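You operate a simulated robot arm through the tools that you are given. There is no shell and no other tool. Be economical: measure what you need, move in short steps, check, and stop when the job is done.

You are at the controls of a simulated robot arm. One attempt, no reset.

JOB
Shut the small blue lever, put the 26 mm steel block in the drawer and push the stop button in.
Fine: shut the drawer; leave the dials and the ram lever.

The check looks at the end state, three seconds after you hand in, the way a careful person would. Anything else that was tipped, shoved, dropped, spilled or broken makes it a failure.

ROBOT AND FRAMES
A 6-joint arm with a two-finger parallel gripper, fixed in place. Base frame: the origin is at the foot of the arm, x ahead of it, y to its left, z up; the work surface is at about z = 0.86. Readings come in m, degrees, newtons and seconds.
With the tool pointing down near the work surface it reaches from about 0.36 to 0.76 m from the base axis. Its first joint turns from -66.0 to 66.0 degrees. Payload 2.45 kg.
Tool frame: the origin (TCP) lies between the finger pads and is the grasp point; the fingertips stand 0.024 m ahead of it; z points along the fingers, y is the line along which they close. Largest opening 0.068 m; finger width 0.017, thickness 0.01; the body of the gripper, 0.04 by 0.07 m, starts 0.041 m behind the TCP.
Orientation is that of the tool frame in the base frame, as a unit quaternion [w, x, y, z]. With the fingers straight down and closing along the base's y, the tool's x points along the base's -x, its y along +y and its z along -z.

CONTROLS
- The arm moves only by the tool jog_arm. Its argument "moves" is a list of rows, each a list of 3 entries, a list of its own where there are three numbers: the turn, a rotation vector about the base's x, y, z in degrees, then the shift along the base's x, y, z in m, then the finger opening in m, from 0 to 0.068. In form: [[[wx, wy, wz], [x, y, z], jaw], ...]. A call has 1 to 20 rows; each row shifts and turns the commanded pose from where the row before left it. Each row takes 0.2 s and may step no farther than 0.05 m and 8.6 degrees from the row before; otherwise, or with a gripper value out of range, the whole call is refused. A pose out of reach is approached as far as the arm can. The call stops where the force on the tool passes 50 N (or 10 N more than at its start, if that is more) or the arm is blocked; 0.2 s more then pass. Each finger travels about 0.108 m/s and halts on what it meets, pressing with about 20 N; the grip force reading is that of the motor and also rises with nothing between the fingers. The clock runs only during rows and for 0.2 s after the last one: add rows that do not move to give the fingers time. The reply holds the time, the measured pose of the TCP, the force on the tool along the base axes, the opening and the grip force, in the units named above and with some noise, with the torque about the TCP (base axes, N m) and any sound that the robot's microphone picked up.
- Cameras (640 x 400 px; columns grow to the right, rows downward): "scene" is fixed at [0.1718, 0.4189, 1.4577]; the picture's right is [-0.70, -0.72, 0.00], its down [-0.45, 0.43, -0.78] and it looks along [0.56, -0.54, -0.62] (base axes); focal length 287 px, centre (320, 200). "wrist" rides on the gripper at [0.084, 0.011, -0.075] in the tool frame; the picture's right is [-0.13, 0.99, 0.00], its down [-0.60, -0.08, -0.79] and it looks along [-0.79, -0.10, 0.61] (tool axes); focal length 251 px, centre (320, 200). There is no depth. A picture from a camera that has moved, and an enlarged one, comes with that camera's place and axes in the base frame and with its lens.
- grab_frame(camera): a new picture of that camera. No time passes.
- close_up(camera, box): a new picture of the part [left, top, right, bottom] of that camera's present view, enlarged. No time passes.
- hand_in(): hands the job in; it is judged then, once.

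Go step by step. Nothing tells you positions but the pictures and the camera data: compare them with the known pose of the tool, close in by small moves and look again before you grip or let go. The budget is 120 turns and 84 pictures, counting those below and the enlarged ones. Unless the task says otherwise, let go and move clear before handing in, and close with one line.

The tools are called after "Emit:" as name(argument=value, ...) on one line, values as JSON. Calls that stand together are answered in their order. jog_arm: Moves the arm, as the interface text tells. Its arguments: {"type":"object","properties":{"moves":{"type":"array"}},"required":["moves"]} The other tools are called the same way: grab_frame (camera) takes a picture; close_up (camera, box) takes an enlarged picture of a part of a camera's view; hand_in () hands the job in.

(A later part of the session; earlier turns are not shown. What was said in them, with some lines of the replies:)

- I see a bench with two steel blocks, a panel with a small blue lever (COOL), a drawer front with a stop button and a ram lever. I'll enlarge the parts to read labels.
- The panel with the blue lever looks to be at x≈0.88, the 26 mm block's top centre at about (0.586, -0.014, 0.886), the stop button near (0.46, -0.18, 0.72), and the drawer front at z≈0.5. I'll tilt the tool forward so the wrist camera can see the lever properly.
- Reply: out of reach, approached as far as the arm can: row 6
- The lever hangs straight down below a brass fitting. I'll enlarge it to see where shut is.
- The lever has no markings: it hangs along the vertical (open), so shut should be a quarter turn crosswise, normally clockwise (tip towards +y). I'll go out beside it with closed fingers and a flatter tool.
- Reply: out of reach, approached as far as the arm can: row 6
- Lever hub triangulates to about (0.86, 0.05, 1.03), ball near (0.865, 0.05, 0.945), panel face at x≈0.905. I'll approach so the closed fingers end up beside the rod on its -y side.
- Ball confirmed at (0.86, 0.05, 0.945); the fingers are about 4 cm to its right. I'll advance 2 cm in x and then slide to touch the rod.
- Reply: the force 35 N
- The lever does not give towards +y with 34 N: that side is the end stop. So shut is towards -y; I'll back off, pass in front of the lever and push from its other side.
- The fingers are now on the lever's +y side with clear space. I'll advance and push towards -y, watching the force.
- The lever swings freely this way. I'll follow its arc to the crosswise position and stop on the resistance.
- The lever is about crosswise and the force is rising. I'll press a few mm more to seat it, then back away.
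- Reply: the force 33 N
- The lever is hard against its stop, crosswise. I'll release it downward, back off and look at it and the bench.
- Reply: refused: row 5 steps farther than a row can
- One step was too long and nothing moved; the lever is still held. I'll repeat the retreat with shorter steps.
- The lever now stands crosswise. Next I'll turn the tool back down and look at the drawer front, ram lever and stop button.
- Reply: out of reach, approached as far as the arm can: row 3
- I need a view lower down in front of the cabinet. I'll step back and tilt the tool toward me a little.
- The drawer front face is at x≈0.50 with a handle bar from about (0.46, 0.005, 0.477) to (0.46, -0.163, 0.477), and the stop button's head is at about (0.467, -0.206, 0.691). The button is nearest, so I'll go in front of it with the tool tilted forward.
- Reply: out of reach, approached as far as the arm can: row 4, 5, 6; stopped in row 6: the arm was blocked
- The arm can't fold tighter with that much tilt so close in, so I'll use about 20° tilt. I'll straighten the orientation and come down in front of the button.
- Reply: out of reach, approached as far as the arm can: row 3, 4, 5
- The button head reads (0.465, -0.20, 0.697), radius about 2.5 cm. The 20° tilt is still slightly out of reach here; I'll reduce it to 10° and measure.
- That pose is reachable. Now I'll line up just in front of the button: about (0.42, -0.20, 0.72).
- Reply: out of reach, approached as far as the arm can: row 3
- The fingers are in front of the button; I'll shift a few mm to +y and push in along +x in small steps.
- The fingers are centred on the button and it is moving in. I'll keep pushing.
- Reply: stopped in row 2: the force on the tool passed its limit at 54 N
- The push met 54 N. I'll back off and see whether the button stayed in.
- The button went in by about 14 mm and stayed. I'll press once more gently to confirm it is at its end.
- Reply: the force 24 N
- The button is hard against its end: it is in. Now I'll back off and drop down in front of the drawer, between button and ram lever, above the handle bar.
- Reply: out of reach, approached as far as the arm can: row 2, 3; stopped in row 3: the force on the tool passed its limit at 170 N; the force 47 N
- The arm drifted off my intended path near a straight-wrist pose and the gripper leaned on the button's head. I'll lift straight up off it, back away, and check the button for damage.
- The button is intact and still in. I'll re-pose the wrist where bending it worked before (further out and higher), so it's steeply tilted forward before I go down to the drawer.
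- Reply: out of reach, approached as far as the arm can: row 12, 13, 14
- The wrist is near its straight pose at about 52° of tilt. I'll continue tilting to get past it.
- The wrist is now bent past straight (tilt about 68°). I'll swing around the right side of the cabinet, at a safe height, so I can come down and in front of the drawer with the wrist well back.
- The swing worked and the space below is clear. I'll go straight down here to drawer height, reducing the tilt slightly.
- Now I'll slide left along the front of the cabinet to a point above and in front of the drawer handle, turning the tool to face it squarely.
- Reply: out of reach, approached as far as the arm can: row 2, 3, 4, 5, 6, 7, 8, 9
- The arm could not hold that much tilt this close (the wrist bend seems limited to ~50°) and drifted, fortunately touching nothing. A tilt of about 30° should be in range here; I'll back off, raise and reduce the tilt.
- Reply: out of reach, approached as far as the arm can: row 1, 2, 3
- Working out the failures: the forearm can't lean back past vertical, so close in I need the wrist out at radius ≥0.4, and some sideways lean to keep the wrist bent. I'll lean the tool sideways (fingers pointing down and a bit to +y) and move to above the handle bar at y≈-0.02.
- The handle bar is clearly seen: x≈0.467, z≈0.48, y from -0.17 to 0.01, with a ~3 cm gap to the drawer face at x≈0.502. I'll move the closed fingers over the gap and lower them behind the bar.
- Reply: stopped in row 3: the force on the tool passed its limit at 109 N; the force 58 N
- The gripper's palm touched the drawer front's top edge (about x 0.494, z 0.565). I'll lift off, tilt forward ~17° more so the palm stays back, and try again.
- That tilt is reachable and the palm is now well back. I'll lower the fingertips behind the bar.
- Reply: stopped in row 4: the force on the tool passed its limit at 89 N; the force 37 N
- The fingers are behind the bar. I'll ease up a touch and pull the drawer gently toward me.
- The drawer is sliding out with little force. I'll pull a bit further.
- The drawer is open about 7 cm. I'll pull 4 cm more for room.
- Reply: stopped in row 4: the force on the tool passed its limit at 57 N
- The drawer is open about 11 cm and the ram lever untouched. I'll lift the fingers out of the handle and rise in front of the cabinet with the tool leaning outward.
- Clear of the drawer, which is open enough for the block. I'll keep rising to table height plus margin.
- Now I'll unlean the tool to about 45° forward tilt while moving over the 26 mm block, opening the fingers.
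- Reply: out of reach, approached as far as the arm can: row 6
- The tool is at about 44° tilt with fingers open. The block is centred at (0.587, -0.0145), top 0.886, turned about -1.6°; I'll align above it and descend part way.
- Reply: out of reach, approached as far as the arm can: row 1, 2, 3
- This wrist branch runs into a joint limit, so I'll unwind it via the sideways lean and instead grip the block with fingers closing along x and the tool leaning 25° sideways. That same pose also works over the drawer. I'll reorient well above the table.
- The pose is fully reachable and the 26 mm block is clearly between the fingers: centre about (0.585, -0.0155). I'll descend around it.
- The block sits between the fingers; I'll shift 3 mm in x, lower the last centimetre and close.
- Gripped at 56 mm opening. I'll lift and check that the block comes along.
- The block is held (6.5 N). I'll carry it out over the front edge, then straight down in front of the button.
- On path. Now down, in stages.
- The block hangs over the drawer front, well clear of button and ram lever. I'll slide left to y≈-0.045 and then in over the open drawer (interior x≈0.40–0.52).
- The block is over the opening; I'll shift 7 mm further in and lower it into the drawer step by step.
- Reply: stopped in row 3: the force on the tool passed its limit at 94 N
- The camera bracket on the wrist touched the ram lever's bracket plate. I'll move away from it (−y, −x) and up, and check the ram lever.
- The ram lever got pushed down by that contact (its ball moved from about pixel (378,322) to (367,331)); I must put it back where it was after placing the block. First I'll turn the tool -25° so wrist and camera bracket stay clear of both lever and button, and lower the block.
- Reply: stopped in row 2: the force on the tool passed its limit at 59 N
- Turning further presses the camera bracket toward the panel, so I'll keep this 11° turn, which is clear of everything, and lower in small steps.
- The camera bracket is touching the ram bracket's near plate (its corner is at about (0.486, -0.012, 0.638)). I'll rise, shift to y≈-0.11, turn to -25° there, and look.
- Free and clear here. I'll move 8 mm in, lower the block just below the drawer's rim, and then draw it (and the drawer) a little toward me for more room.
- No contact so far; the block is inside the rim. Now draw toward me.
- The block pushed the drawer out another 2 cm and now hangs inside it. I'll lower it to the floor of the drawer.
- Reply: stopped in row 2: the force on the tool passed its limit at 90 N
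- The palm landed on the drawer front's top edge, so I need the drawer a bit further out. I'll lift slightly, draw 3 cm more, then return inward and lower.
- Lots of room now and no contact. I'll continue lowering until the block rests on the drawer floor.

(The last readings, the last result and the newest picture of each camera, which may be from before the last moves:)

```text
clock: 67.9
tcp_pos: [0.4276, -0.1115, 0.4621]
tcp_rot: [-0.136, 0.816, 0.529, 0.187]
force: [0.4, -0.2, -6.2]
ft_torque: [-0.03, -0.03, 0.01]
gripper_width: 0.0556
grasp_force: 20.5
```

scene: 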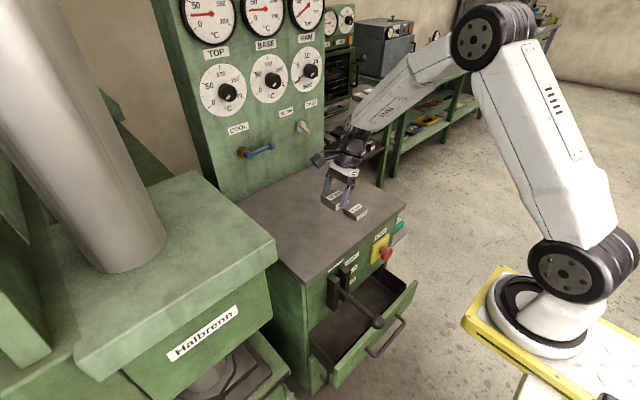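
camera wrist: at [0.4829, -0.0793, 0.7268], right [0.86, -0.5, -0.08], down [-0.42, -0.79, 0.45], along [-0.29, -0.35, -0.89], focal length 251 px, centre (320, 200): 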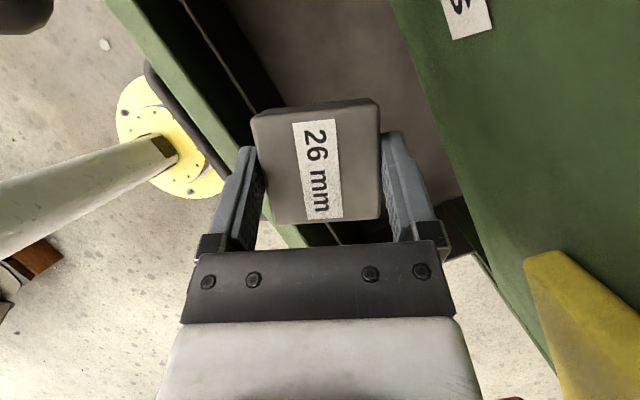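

Still free; the floor should be very close. Small steps now.

Emit:
jog_arm(moves=[[[0, 0, 0], [0, 0, -0.004], 0.03], [[0, 0, 0], [0, 0, -0.004], 0.03], [[0, 0, 0], [0, 0, -0.003], 0.03]])

```text
clock: 68.7
tcp_pos: [0.4455, -0.1199, 0.4582]
tcp_rot: [-0.125, 0.815, 0.533, 0.192]
force: [0.2, 0.1, -6.3]
ft_torque: [-0.01, 0.0, 0.01]
gripper_width: 0.0558
grasp_force: 19.5
```

The pose drifted 2 cm inward as it went lower, a sign of a reach limit. I'll look before doing more.

Emit:
grab_frame(camera="wrist")

```text
6 pictures are left
camera wrist: at [0.47, -0.0873, 0.5632], right [0.86, -0.5, -0.06], down [-0.43, -0.79, 0.44], along [-0.27, -0.35, -0.9], focal length 251 px, centre (320, 200)
```

wrist: 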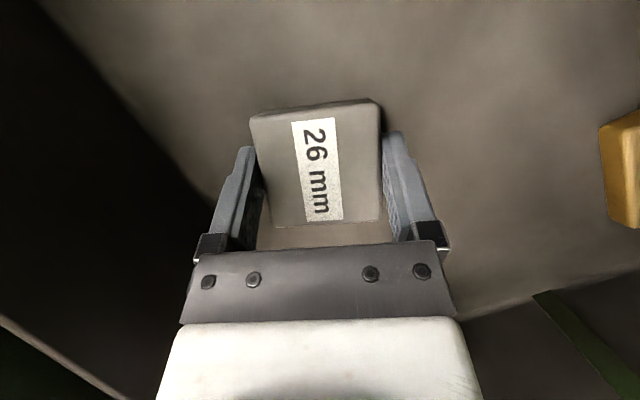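

The block is just above the drawer floor, with space around it. I'll try two more small steps down.

Emit:
jog_arm(moves=[[[0, 0, 0], [0, 0, -0.004], 0.03], [[0, 0, 0], [0, 0, -0.004], 0.03]])

```text
clock: 69.4
tcp_pos: [0.478, -0.1432, 0.4724]
tcp_rot: [-0.102, 0.802, 0.554, 0.199]
force: [-20.6, -3.4, -13.2]
ft_torque: [-0.09, -2.32, 0.96]
gripper_width: 0.0559
grasp_force: 20.1
stopped in row 2: the force on the tool passed its limit at 54 N (the readings are from after the stop); the commanded pose is now the measured one
```

The arm drifts inward below z≈0.46, so that is its limit. I'll return to the earlier spot at z≈0.465 and check.

Emit:
jog_arm(moves=[[[0, 0, 0], [-0.012, 0.008, 0.003], 0.03], [[0, 0, 0], [-0.012, 0.008, 0], 0.03], [[0, 0, 0], [-0.012, 0.008, -0.004], 0.03], [[0, 0, 0], [-0.01, 0.008, -0.005], 0.03]])

```text
clock: 70.4
tcp_pos: [0.4282, -0.1092, 0.4659]
tcp_rot: [-0.101, 0.805, 0.549, 0.2]
force: [0.4, -0.3, -5.9]
ft_torque: [0.01, 0.02, -0.03]
gripper_width: 0.0561
grasp_force: 19.7
```

Back at z 0.466 with no contact; the block should be within about a centimetre of the floor. I'll lower the last 3 mm possible and open the fingers slowly.

Emit:
jog_arm(moves=[[[0, 0, 0], [0, 0, -0.003], 0.03], [[0, 0, 0], [0, 0, 0], 0.054], [[0, 0, 0], [0, 0, 0], 0.057], [[0, 0, 0], [0, 0, 0], 0.06], [[0, 0, 0], [0, 0, 0], 0.066], [[0, 0, 0], [0, 0, 0], 0.066]])

Emit:
grab_frame(camera="wrist")

```text
clock: 71.8
tcp_pos: [0.4301, -0.1099, 0.4628]
tcp_rot: [-0.102, 0.805, 0.55, 0.199]
force: [-0.1, 1.1, 0.8]
ft_torque: [0.01, 0.0, 0.0]
gripper_width: 0.0658
grasp_force: 0.0
```

```text
5 pictures are left
camera wrist: at [0.4497, -0.0722, 0.5692], right [0.88, -0.48, 0.0], down [-0.43, -0.78, 0.45], along [-0.21, -0.39, -0.89], focal length 251 px, centre (320, 200)
```

wrist: 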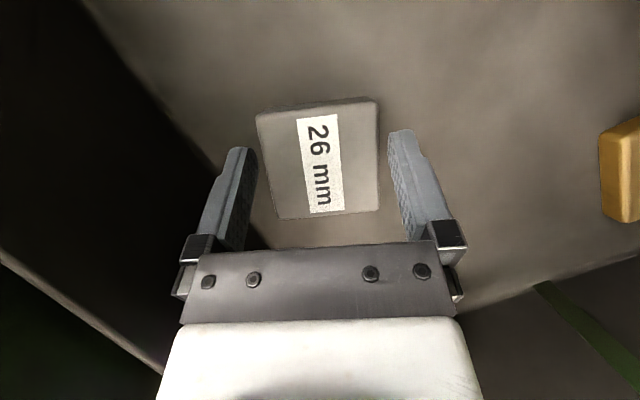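

The block lies flat on the drawer floor. I'll lift straight out.

Emit:
jog_arm(moves=[[[0, 0, 0], [0, 0, 0.03], 0.066], [[0, 0, 0], [0, 0, 0.03], 0.066], [[0, 0, 0], [-0.005, 0, 0.04], 0.03], [[0, 0, 0], [-0.01, 0, 0.04], 0.0], [[0, 0, 0], [-0.015, 0, 0.03], 0.0], [[0, 0, 0], [-0.015, 0, 0], 0.0]])

```text
clock: 73.2
tcp_pos: [0.3853, -0.111, 0.6328]
tcp_rot: [-0.101, 0.805, 0.55, 0.201]
force: [-0.3, 1.1, -0.4]
ft_torque: [-0.05, 0.0, -0.01]
gripper_width: 0.0
grasp_force: 20.2
```

Clear of the block. Now I'll restore the ram lever: I first turn the tool back to the sideways-leaning pose, off to the right, so the closed fingers can go under the lever's rod and lift it to where it was.

Emit:
jog_arm(moves=[[[-1.556, -5.04, 6.52], [-0.0011, -0.0066, 0.0035], 0], [[-1.556, -5.04, 6.52], [-0.0011, -0.0066, 0.0035], 0], [[-1.556, -5.04, 6.52], [-0.0011, -0.0066, 0.0035], 0], [[-1.556, -5.04, 6.52], [-0.0011, -0.0066, 0.0035], 0], [[-1.556, -5.04, 6.52], [-0.0011, -0.0066, 0.0035], 0], [[-1.556, -5.04, 6.52], [-0.0011, -0.0066, 0.0035], 0], [[-1.556, -5.04, 6.52], [-0.0011, -0.0066, 0.0035], 0], [[-1.556, -5.04, 6.52], [-0.0011, -0.0066, 0.0035], 0], [[-1.556, -5.04, 6.52], [-0.0011, -0.0066, 0.0035], 0], [[-1.556, -5.04, 6.52], [-0.0011, -0.0066, 0.0035], 0], [[-1.556, -5.04, 6.52], [-0.0011, -0.0066, 0.0035], 0], [[-1.556, -5.04, 6.52], [-0.0011, -0.0066, 0.0035], 0]])

```text
clock: 75.8
tcp_pos: [0.3721, -0.1884, 0.676]
tcp_rot: [0.185, 0.105, 0.908, 0.36]
force: [0.4, 0.4, 0.7]
ft_torque: [0.0, -0.04, -0.01]
gripper_width: 0.0001
grasp_force: 20.8
```

Now to a point beside the lever rod, then a look before slipping the fingers under it.

Emit:
jog_arm(moves=[[[0, 0, 0], [0.0073, 0.047, 0.0022], 0], [[0, 0, 0], [0.0073, 0.047, 0.0022], 0], [[0, 0, 0], [0.0073, 0.047, 0.0022], 0]])

Emit:
close_up(camera="scene", box=[300, 240, 420, 340])

```text
clock: 76.6
tcp_pos: [0.3967, -0.0479, 0.6806]
tcp_rot: [0.184, 0.106, 0.908, 0.361]
force: [-0.2, 0.2, -0.2]
ft_torque: [0.0, 0.01, 0.02]
gripper_width: 0.0
grasp_force: 19.6
```

```text
4.00 times, centred on (360, 290) of scene
camera zoom: at [0.1718, 0.4189, 1.4577], right [-0.7, -0.72, 0.0], down [-0.45, 0.43, -0.78], along [0.56, -0.54, -0.62], focal length 1148 px, centre (160, -160)
```

zoom: 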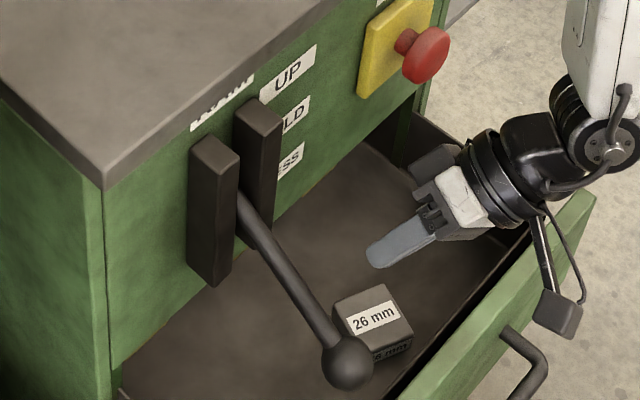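

The ball and rod are seen clearly; rod runs from about (0.493, 0.018, 0.70) to the ball (0.379, 0.018, 0.617), and the 26 mm block lies in the drawer. I'll slide the fingers under the rod along their own axis.

Emit:
jog_arm(moves=[[[0, 0, 0], [0.014, 0.021, -0.0228], 0], [[0, 0, 0], [0.014, 0.021, -0.0228], 0], [[0, 0, 0], [0, 0.006, -0.002], 0]])

Emit:
close_up(camera="scene", box=[300, 240, 420, 340])

```text
clock: 77.4
tcp_pos: [0.4226, -0.0005, 0.6345]
tcp_rot: [0.185, 0.106, 0.908, 0.361]
force: [-1.0, -3.0, 0.3]
ft_torque: [-0.01, -0.02, 0.04]
gripper_width: 0.0
grasp_force: 19.7
```

```text
4.00 times, centred on (360, 290) of scene
camera zoom: at [0.1718, 0.4189, 1.4577], right [-0.7, -0.72, 0.0], down [-0.45, 0.43, -0.78], along [0.56, -0.54, -0.62], focal length 1148 px, centre (160, -160)
```

zoom: 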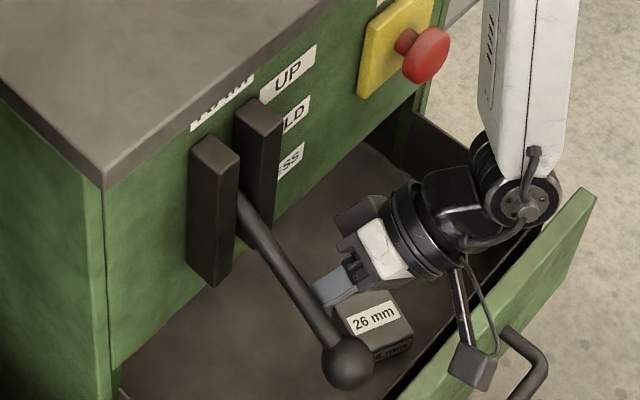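

The fingers are under the rod and just touching it. I'll lift gently along the lever's arc.

Emit:
jog_arm(moves=[[[0, 0, 0], [0, 0.006, 0.006], 0], [[0, 0, 0], [-0.002, 0, 0.01], 0], [[0, 0, 0], [-0.003, 0, 0.01], 0]])

```text
clock: 77.8
tcp_pos: [0.4234, -0.0006, 0.6393]
tcp_rot: [0.183, 0.113, 0.911, 0.353]
force: [-3.2, -11.0, -1.8]
ft_torque: [0.0, 0.0, 0.09]
gripper_width: 0.0
grasp_force: 19.9
stopped in row 2: the force on the tool passed its limit at 61 N (the readings are from after the stop); the commanded pose is now the measured one
```

It wedged sideways rather than lifting. I'll back off and lean the tool flatter so the fingers lie more nearly level under the rod.

Emit:
jog_arm(moves=[[[0, 0, 0], [-0.01, -0.016, 0.014], 0], [[0, 0, 0], [-0.01, -0.025, 0.01], 0], [[5, 0, 5], [0, -0.01, -0.01], 0], [[5, 0, 5], [0, 0, -0.01], 0], [[5, 0, 5], [0, 0, -0.01], 0], [[5, 0, 5], [0, 0, 0], 0]])

```text
clock: 79.2
tcp_pos: [0.4036, -0.0515, 0.6325]
tcp_rot: [0.097, -0.017, 0.84, 0.533]
force: [0.3, -0.3, -0.7]
ft_torque: [0.01, 0.03, 0.0]
gripper_width: 0.0
grasp_force: 20.1
```

That flatter pose works. Now I'll go under the rod again at x≈0.43.

Emit:
jog_arm(moves=[[[0, 0, 0], [0.013, 0, -0.01], 0], [[0, 0, 0], [0.012, 0.01, 0], 0], [[0, 0, 0], [0, 0.028, 0], 0], [[0, 0, 0], [0, 0.025, 0], 0]])

```text
clock: 80.2
tcp_pos: [0.4294, 0.013, 0.6234]
tcp_rot: [0.099, -0.017, 0.841, 0.531]
force: [-1.3, -1.5, -1.5]
ft_torque: [0.03, -0.01, 0.0]
gripper_width: 0.0002
grasp_force: 19.7
```

In place under the rod without contact. Lift slowly.

Emit:
jog_arm(moves=[[[0, 0, 0], [0, 0, 0.01], 0], [[0, 0, 0], [-0.001, 0, 0.01], 0], [[0, 0, 0], [-0.002, 0, 0.01], 0], [[0, 0, 0], [-0.003, 0, 0.01], 0]])

```text
clock: 81.2
tcp_pos: [0.421, 0.0135, 0.6618]
tcp_rot: [0.097, -0.016, 0.841, 0.533]
force: [0.1, 0.3, -5.2]
ft_torque: [-0.01, -0.07, -0.01]
gripper_width: 0.0002
grasp_force: 20.1
```

The lever is coming up with only 5 N. A bit more, then compare with the original picture.

Emit:
jog_arm(moves=[[[0, 0, 0], [-0.003, 0, 0.008], 0], [[0, 0, 0], [-0.002, 0, 0.006], 0], [[0, 0, 0], [0, 0, 0], 0]])

Emit:
close_up(camera="scene", box=[280, 230, 440, 400])

```text
clock: 82.0
tcp_pos: [0.4187, 0.0122, 0.6744]
tcp_rot: [0.099, -0.017, 0.841, 0.531]
force: [3.9, -3.5, -5.5]
ft_torque: [0.0, 0.12, -0.05]
gripper_width: 0.0001
grasp_force: 19.8
```

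```text
2.35 times, centred on (360, 315) of scene
camera zoom: at [0.1719, 0.4189, 1.4577], right [-0.7, -0.72, 0.0], down [-0.45, 0.43, -0.78], along [0.56, -0.54, -0.62], focal length 675 px, centre (226, -71)
```

zoom: 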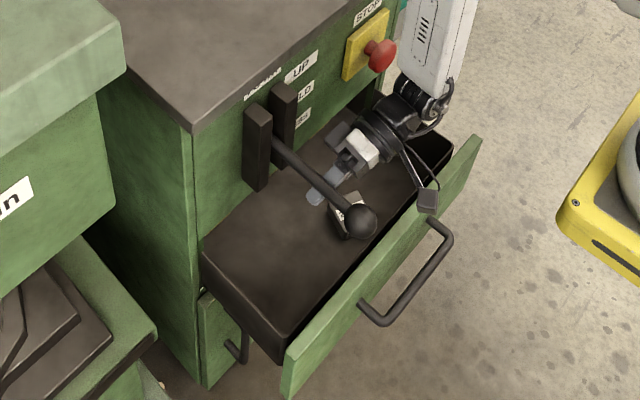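

The ball is at (361,222) versus (362,216) originally, so a few millimetres remain. I'll lift 5 mm more, then back the fingers out downward.

Emit:
jog_arm(moves=[[[0, 0, 0], [-0.001, 0, 0.003], 0], [[0, 0, 0], [0, 0, 0.0025], 0], [[0, 0, 0], [0, 0, 0], 0], [[0, 0, 0], [0, 0, -0.012], 0], [[0, 0, 0], [0, -0.01, -0.014], 0], [[0, 0, 0], [0, -0.03, -0.005], 0], [[0, 0, 0], [0, -0.04, 0], 0]])

Emit:
close_up(camera="scene", box=[280, 230, 440, 400])

```text
clock: 83.6
tcp_pos: [0.4153, -0.0677, 0.6499]
tcp_rot: [0.097, -0.017, 0.841, 0.532]
force: [1.3, 0.6, -0.3]
ft_torque: [-0.01, 0.02, -0.03]
gripper_width: 0.0
grasp_force: 19.4
```

```text
2.35 times, centred on (360, 315) of scene
camera zoom: at [0.1718, 0.419, 1.4577], right [-0.7, -0.72, 0.0], down [-0.45, 0.43, -0.78], along [0.56, -0.54, -0.62], focal length 675 px, centre (226, -71)
```

zoom: 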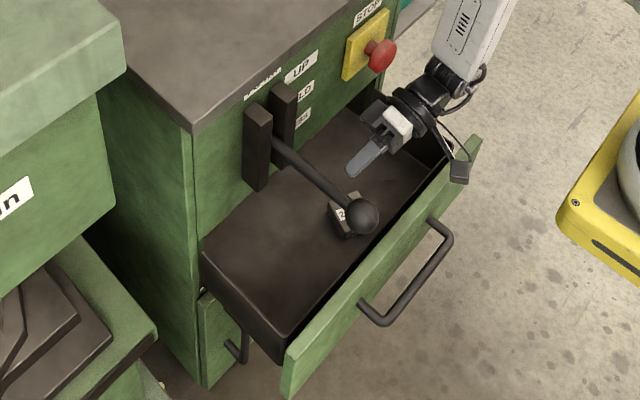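

The ram lever's ball is back exactly at its original picture position (362,216) and stays there. Next is shutting the drawer: its front is now at x≈0.345; I'll go around to its outside at the right end, clear of the handle.

Emit:
jog_arm(moves=[[[-5, 0, -5], [-0.014, -0.042, 0.005], 0], [[-5, 0, -5], [-0.014, -0.042, 0.005], 0], [[-5, 0, -5], [-0.014, -0.042, 0.005], 0], [[-5, 0, -5], [-0.014, -0.042, 0.005], 0], [[0, 0, 0], [-0.03, 0, 0], 0], [[0, 0, 0], [-0.033, 0, 0], 0]])

```text
clock: 85.0
tcp_pos: [0.3418, -0.214, 0.6682]
tcp_rot: [0.183, 0.113, 0.91, 0.354]
force: [-0.3, -0.8, 0.2]
ft_torque: [0.03, 0.02, -0.02]
gripper_width: 0.0
grasp_force: 19.7
out of reach, approached as far as the arm can: row 5, 6
```

A little too close in for the arm; further right the radius is fine. I'll shift to y≈-0.27.

Emit:
jog_arm(moves=[[[0, 0, 0], [0, -0.03, 0], 0], [[0, 0, 0], [-0.015, -0.028, 0], 0], [[0, 0, 0], [-0.02, 0, 0], 0]])

```text
clock: 85.8
tcp_pos: [0.358, -0.2453, 0.6701]
tcp_rot: [0.183, 0.113, 0.91, 0.353]
force: [0.1, 0.5, -0.5]
ft_torque: [-0.02, 0.04, -0.03]
gripper_width: 0.0
grasp_force: 19.9
out of reach, approached as far as the arm can: row 1, 2, 3
```

That pose can't get outside the front. Instead I'll use the pose that carried the block (fingers closing along x): straddle the drawer front's top edge and push with the outer finger. Reorient first.

Emit:
jog_arm(moves=[[[0.39, 5.74, -5.39], [0.0016, 0.0027, 0], 0.03], [[0.39, 5.74, -5.39], [0.0016, 0.0027, 0], 0.068], [[0.39, 5.74, -5.39], [0.0016, 0.0027, 0], 0.068], [[0.39, 5.74, -5.39], [0.0016, 0.0027, 0], 0.068], [[0.39, 5.74, -5.39], [0.0016, 0.0027, 0], 0.068], [[0.39, 5.74, -5.39], [0.0016, 0.0027, 0], 0.068], [[0.39, 5.74, -5.39], [0.0016, 0.0027, 0], 0.068], [[0.39, 5.74, -5.39], [0.0016, 0.0027, 0], 0.068], [[0.39, 5.74, -5.39], [0.0016, 0.0027, 0], 0.068], [[0.39, 5.74, -5.39], [0.0016, 0.0027, 0], 0.068], [[0.39, 5.74, -5.39], [0.0016, 0.0027, 0], 0.068]])

```text
clock: 88.2
tcp_pos: [0.3755, -0.2167, 0.6697]
tcp_rot: [-0.159, 0.693, 0.688, 0.146]
force: [0.7, -0.3, -0.5]
ft_torque: [0.0, 0.02, -0.03]
gripper_width: 0.0678
grasp_force: 0.1
```

Reached. I'll move 1.5 cm toward me so the fingers straddle the front's top edge, and lower.

Emit:
jog_arm(moves=[[[0, 0, 0], [-0.0155, 0, 0], 0.068], [[0, 0, 0], [0, 0, -0.04], 0.068], [[0, 0, 0], [0, 0, -0.04], 0.068], [[0, 0, 0], [0, 0, -0.025], 0.068]])

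```text
clock: 89.2
tcp_pos: [0.3596, -0.2167, 0.5663]
tcp_rot: [-0.159, 0.692, 0.689, 0.146]
force: [-1.5, -0.3, -0.2]
ft_torque: [-0.01, -0.01, 0.02]
gripper_width: 0.0684
grasp_force: 0.0
```

No contact, so they straddle it. I'll go 8 mm deeper and push inwards.

Emit:
jog_arm(moves=[[[0, 0, 0], [0, 0, -0.008], 0.068], [[0, 0, 0], [0.012, 0, 0], 0.068], [[0, 0, 0], [0.012, 0, 0], 0.068], [[0, 0, 0], [0.012, 0, 0], 0.068], [[0, 0, 0], [0.012, 0, 0], 0.068], [[0, 0, 0], [0.012, 0, 0], 0.068], [[0, 0, 0], [0.012, 0, 0], 0.068]])

```text
clock: 90.8
tcp_pos: [0.4327, -0.217, 0.5571]
tcp_rot: [-0.159, 0.693, 0.688, 0.146]
force: [-0.9, 0.3, 0.4]
ft_torque: [0.0, 0.03, -0.02]
gripper_width: 0.0679
grasp_force: 0.0
```

I'll push two more steps, staying clear of the button.

Emit:
jog_arm(moves=[[[0, 0, 0], [0.012, 0, 0], 0.068], [[0, 0, 0], [0.012, 0, 0], 0.068]])

```text
clock: 91.4
tcp_pos: [0.4587, -0.2173, 0.558]
tcp_rot: [-0.159, 0.692, 0.689, 0.146]
force: [-0.1, -0.3, -0.2]
ft_torque: [0.01, 0.0, -0.01]
gripper_width: 0.068
grasp_force: 0.1
```

I'll close the fingers lightly to verify the drawer front is really between them.

Emit:
jog_arm(moves=[[[0, 0, 0], [0, 0, 0], 0.045], [[0, 0, 0], [0, 0, 0], 0.02], [[0, 0, 0], [0, 0, 0], 0.02]])

```text
clock: 92.2
tcp_pos: [0.4586, -0.2182, 0.5579]
tcp_rot: [-0.159, 0.693, 0.688, 0.145]
force: [3.1, 0.6, -0.4]
ft_torque: [-0.01, -0.03, 0.0]
gripper_width: 0.0221
grasp_force: 1.4
```

Emit:
jog_arm(moves=[[[0, 0, 0], [0, 0, 0], 0.0], [[0, 0, 0], [0, 0, 0], 0.0]])

```text
clock: 92.8
tcp_pos: [0.4566, -0.2176, 0.5575]
tcp_rot: [-0.158, 0.692, 0.689, 0.146]
force: [-2.4, 0.2, 6.2]
ft_torque: [-0.22, -0.6, 0.12]
gripper_width: 0.0181
grasp_force: 36.4
```

The fingers hold the drawer front (18 mm thick): its outer face is now at x≈0.448. I'll draw it in one more centimetre, then let go and rise.

Emit:
jog_arm(moves=[[[0, 0, 0], [0.006, 0, 0], 0.0], [[0, 0, 0], [0.005, 0, 0], 0.0], [[0, 0, 0], [0, 0, 0], 0.04], [[0, 0, 0], [0, 0, 0], 0.04], [[0, 0, 0], [0, 0, 0.02], 0.04], [[0, 0, 0], [-0.005, 0, 0.035], 0.04], [[0, 0, 0], [-0.02, 0, 0.03], 0.0], [[0, 0, 0], [-0.03, 0, 0.02], 0.0]])

```text
clock: 94.0
tcp_pos: [0.4622, -0.2149, 0.5595]
tcp_rot: [-0.16, 0.695, 0.686, 0.142]
force: [-0.6, -0.5, -8.1]
ft_torque: [-0.1, -0.06, 0.04]
gripper_width: 0.0399
grasp_force: 0.1
stopped in row 5: the force on the tool passed its limit at 84 N (the readings are from after the stop); the commanded pose is now the measured one
```

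Rising here, the camera bracket catches under the stop button. I'll lower a hair, open fully and back out toward me before rising.

Emit:
jog_arm(moves=[[[0, 0, 0], [0, 0, -0.003], 0.068], [[0, 0, 0], [-0.01, 0, 0], 0.068], [[0, 0, 0], [-0.01, 0, 0], 0.068], [[0, 0, 0], [-0.01, -0.003, 0], 0.068], [[0, 0, 0], [0, 0, 0.01], 0.068], [[0, 0, 0], [0, 0, 0.015], 0.068], [[0, 0, 0], [-0.005, 0, 0.02], 0.04]])

```text
clock: 95.6
tcp_pos: [0.4275, -0.2168, 0.6037]
tcp_rot: [-0.159, 0.695, 0.687, 0.142]
force: [-0.5, 0.4, 0.7]
ft_torque: [-0.04, 0.01, 0.02]
gripper_width: 0.04
grasp_force: 0.0
```

Free. Now back to the forward-leaning pose with closed fingers for the final push from outside.

Emit:
jog_arm(moves=[[[-0.39, -5.74, 5.39], [-0.0025, 0, 0.0045], 0], [[-0.39, -5.74, 5.39], [-0.0025, 0, 0.0045], 0], [[-0.39, -5.74, 5.39], [-0.0025, 0, 0.0045], 0], [[-0.39, -5.74, 5.39], [-0.0025, 0, 0.0045], 0], [[-0.39, -5.74, 5.39], [-0.0025, 0, 0.0045], 0], [[-0.39, -5.74, 5.39], [-0.0025, 0, 0.0045], 0], [[-0.39, -5.74, 5.39], [-0.0025, 0, 0.0045], 0], [[-0.39, -5.74, 5.39], [-0.0025, 0, 0.0045], 0], [[-0.39, -5.74, 5.39], [-0.0025, 0, 0.0045], 0], [[-0.39, -5.74, 5.39], [-0.0025, 0, 0.0045], 0], [[-0.39, -5.74, 5.39], [-0.0025, 0, 0.0045], 0]])

```text
clock: 98.0
tcp_pos: [0.4009, -0.2193, 0.6529]
tcp_rot: [0.186, 0.116, 0.909, 0.354]
force: [0.1, -0.2, -0.8]
ft_torque: [0.02, -0.02, 0.03]
gripper_width: 0.0
grasp_force: 19.8
```

In position. I'll lower in front of the drawer's right end and push it in until it stops.

Emit:
jog_arm(moves=[[[0, 0, 0], [0, -0.009, -0.04], 0], [[0, 0, 0], [0, 0, -0.045], 0], [[0, 0, 0], [0, 0, -0.04], 0]])

```text
clock: 98.8
tcp_pos: [0.3998, -0.2252, 0.5294]
tcp_rot: [0.185, 0.117, 0.91, 0.353]
force: [1.1, 0.7, -0.2]
ft_torque: [0.02, -0.01, -0.01]
gripper_width: 0.0
grasp_force: 19.8
```

Emit:
jog_arm(moves=[[[0, 0, 0], [0.012, 0, 0], 0], [[0, 0, 0], [0.012, 0, 0], 0], [[0, 0, 0], [0.012, 0, 0], 0], [[0, 0, 0], [0.012, 0, 0], 0], [[0, 0, 0], [0.01, 0, 0], 0], [[0, 0, 0], [0.008, 0, 0], 0], [[0, 0, 0], [0.008, 0, 0], 0], [[0, 0, 0], [0.006, 0, 0], 0], [[0, 0, 0], [0.005, 0, 0], 0], [[0, 0, 0], [0.005, 0, 0], 0]])

```text
clock: 100.7
tcp_pos: [0.4834, -0.2344, 0.553]
tcp_rot: [0.181, 0.101, 0.915, 0.347]
force: [-24.2, 1.1, 3.1]
ft_torque: [0.19, 0.31, 0.34]
gripper_width: 0.0002
grasp_force: 19.9
out of reach, approached as far as the arm can: row 4, 5, 6, 8
stopped in row 9: the force on the tool passed its limit at 95 N (the readings are from after the stop); the commanded pose is now the measured one
```

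The fingertips met a hard stop with the front at x≈0.502, its original closed position. I'll back away, retreat clear and take the last picture.

Emit:
jog_arm(moves=[[[0, 0, 0], [-0.02, -0.005, 0], 0], [[0, 0, 0], [-0.03, -0.01, 0.01], 0], [[0, 0, 0], [-0.025, 0.0, 0.03], 0], [[0, 0, 0], [-0.01, 0.0, 0.045], 0], [[0, 0, 0], [0.0, 0.0, 0.045], 0], [[0, 0, 0], [0.0, 0.0, 0.045], 0], [[0, 0, 0], [0.0, 0.0, 0.045], 0], [[0, 0, 0], [0.0, 0.0, 0.045], 0], [[0, 0, 0], [0.0, 0.0, 0.045], 0]])

```text
clock: 102.7
tcp_pos: [0.3994, -0.2474, 0.8638]
tcp_rot: [0.181, 0.102, 0.915, 0.347]
force: [0.3, 0.1, -0.6]
ft_torque: [0.0, -0.01, -0.04]
gripper_width: 0.0
grasp_force: 20.1
```

Emit:
grab_frame(camera="scene")

```text
0 pictures are left
```

scene: 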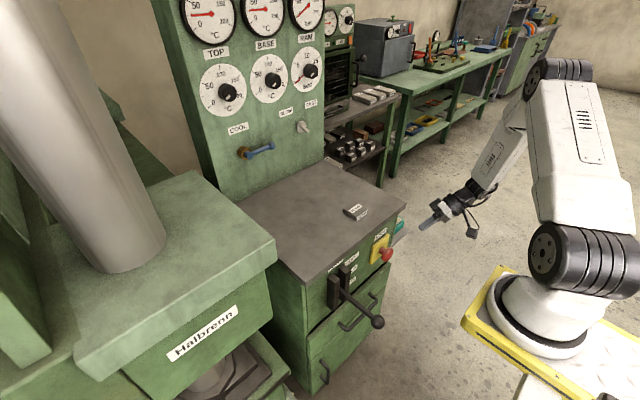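

The drawer is shut with the 26 mm block inside. The stop button is in, the blue lever stands crosswise, the 20 mm block is untouched and the arm is clear. The ram lever's ball is back at its original spot, so I'll hand in.

Emit:
hand_in()

```text
The job is handed in.
```

The blue lever is shut, the 26 mm block is in the shut drawer and the stop button is in. However, the wrist's camera bracket knocked the ram lever down partway through; I lifted it back, and its ball is where it started in the pictures. The gripper also hit the button's head and other fixtures hard a few times (up to 170 N), with no damage visible.
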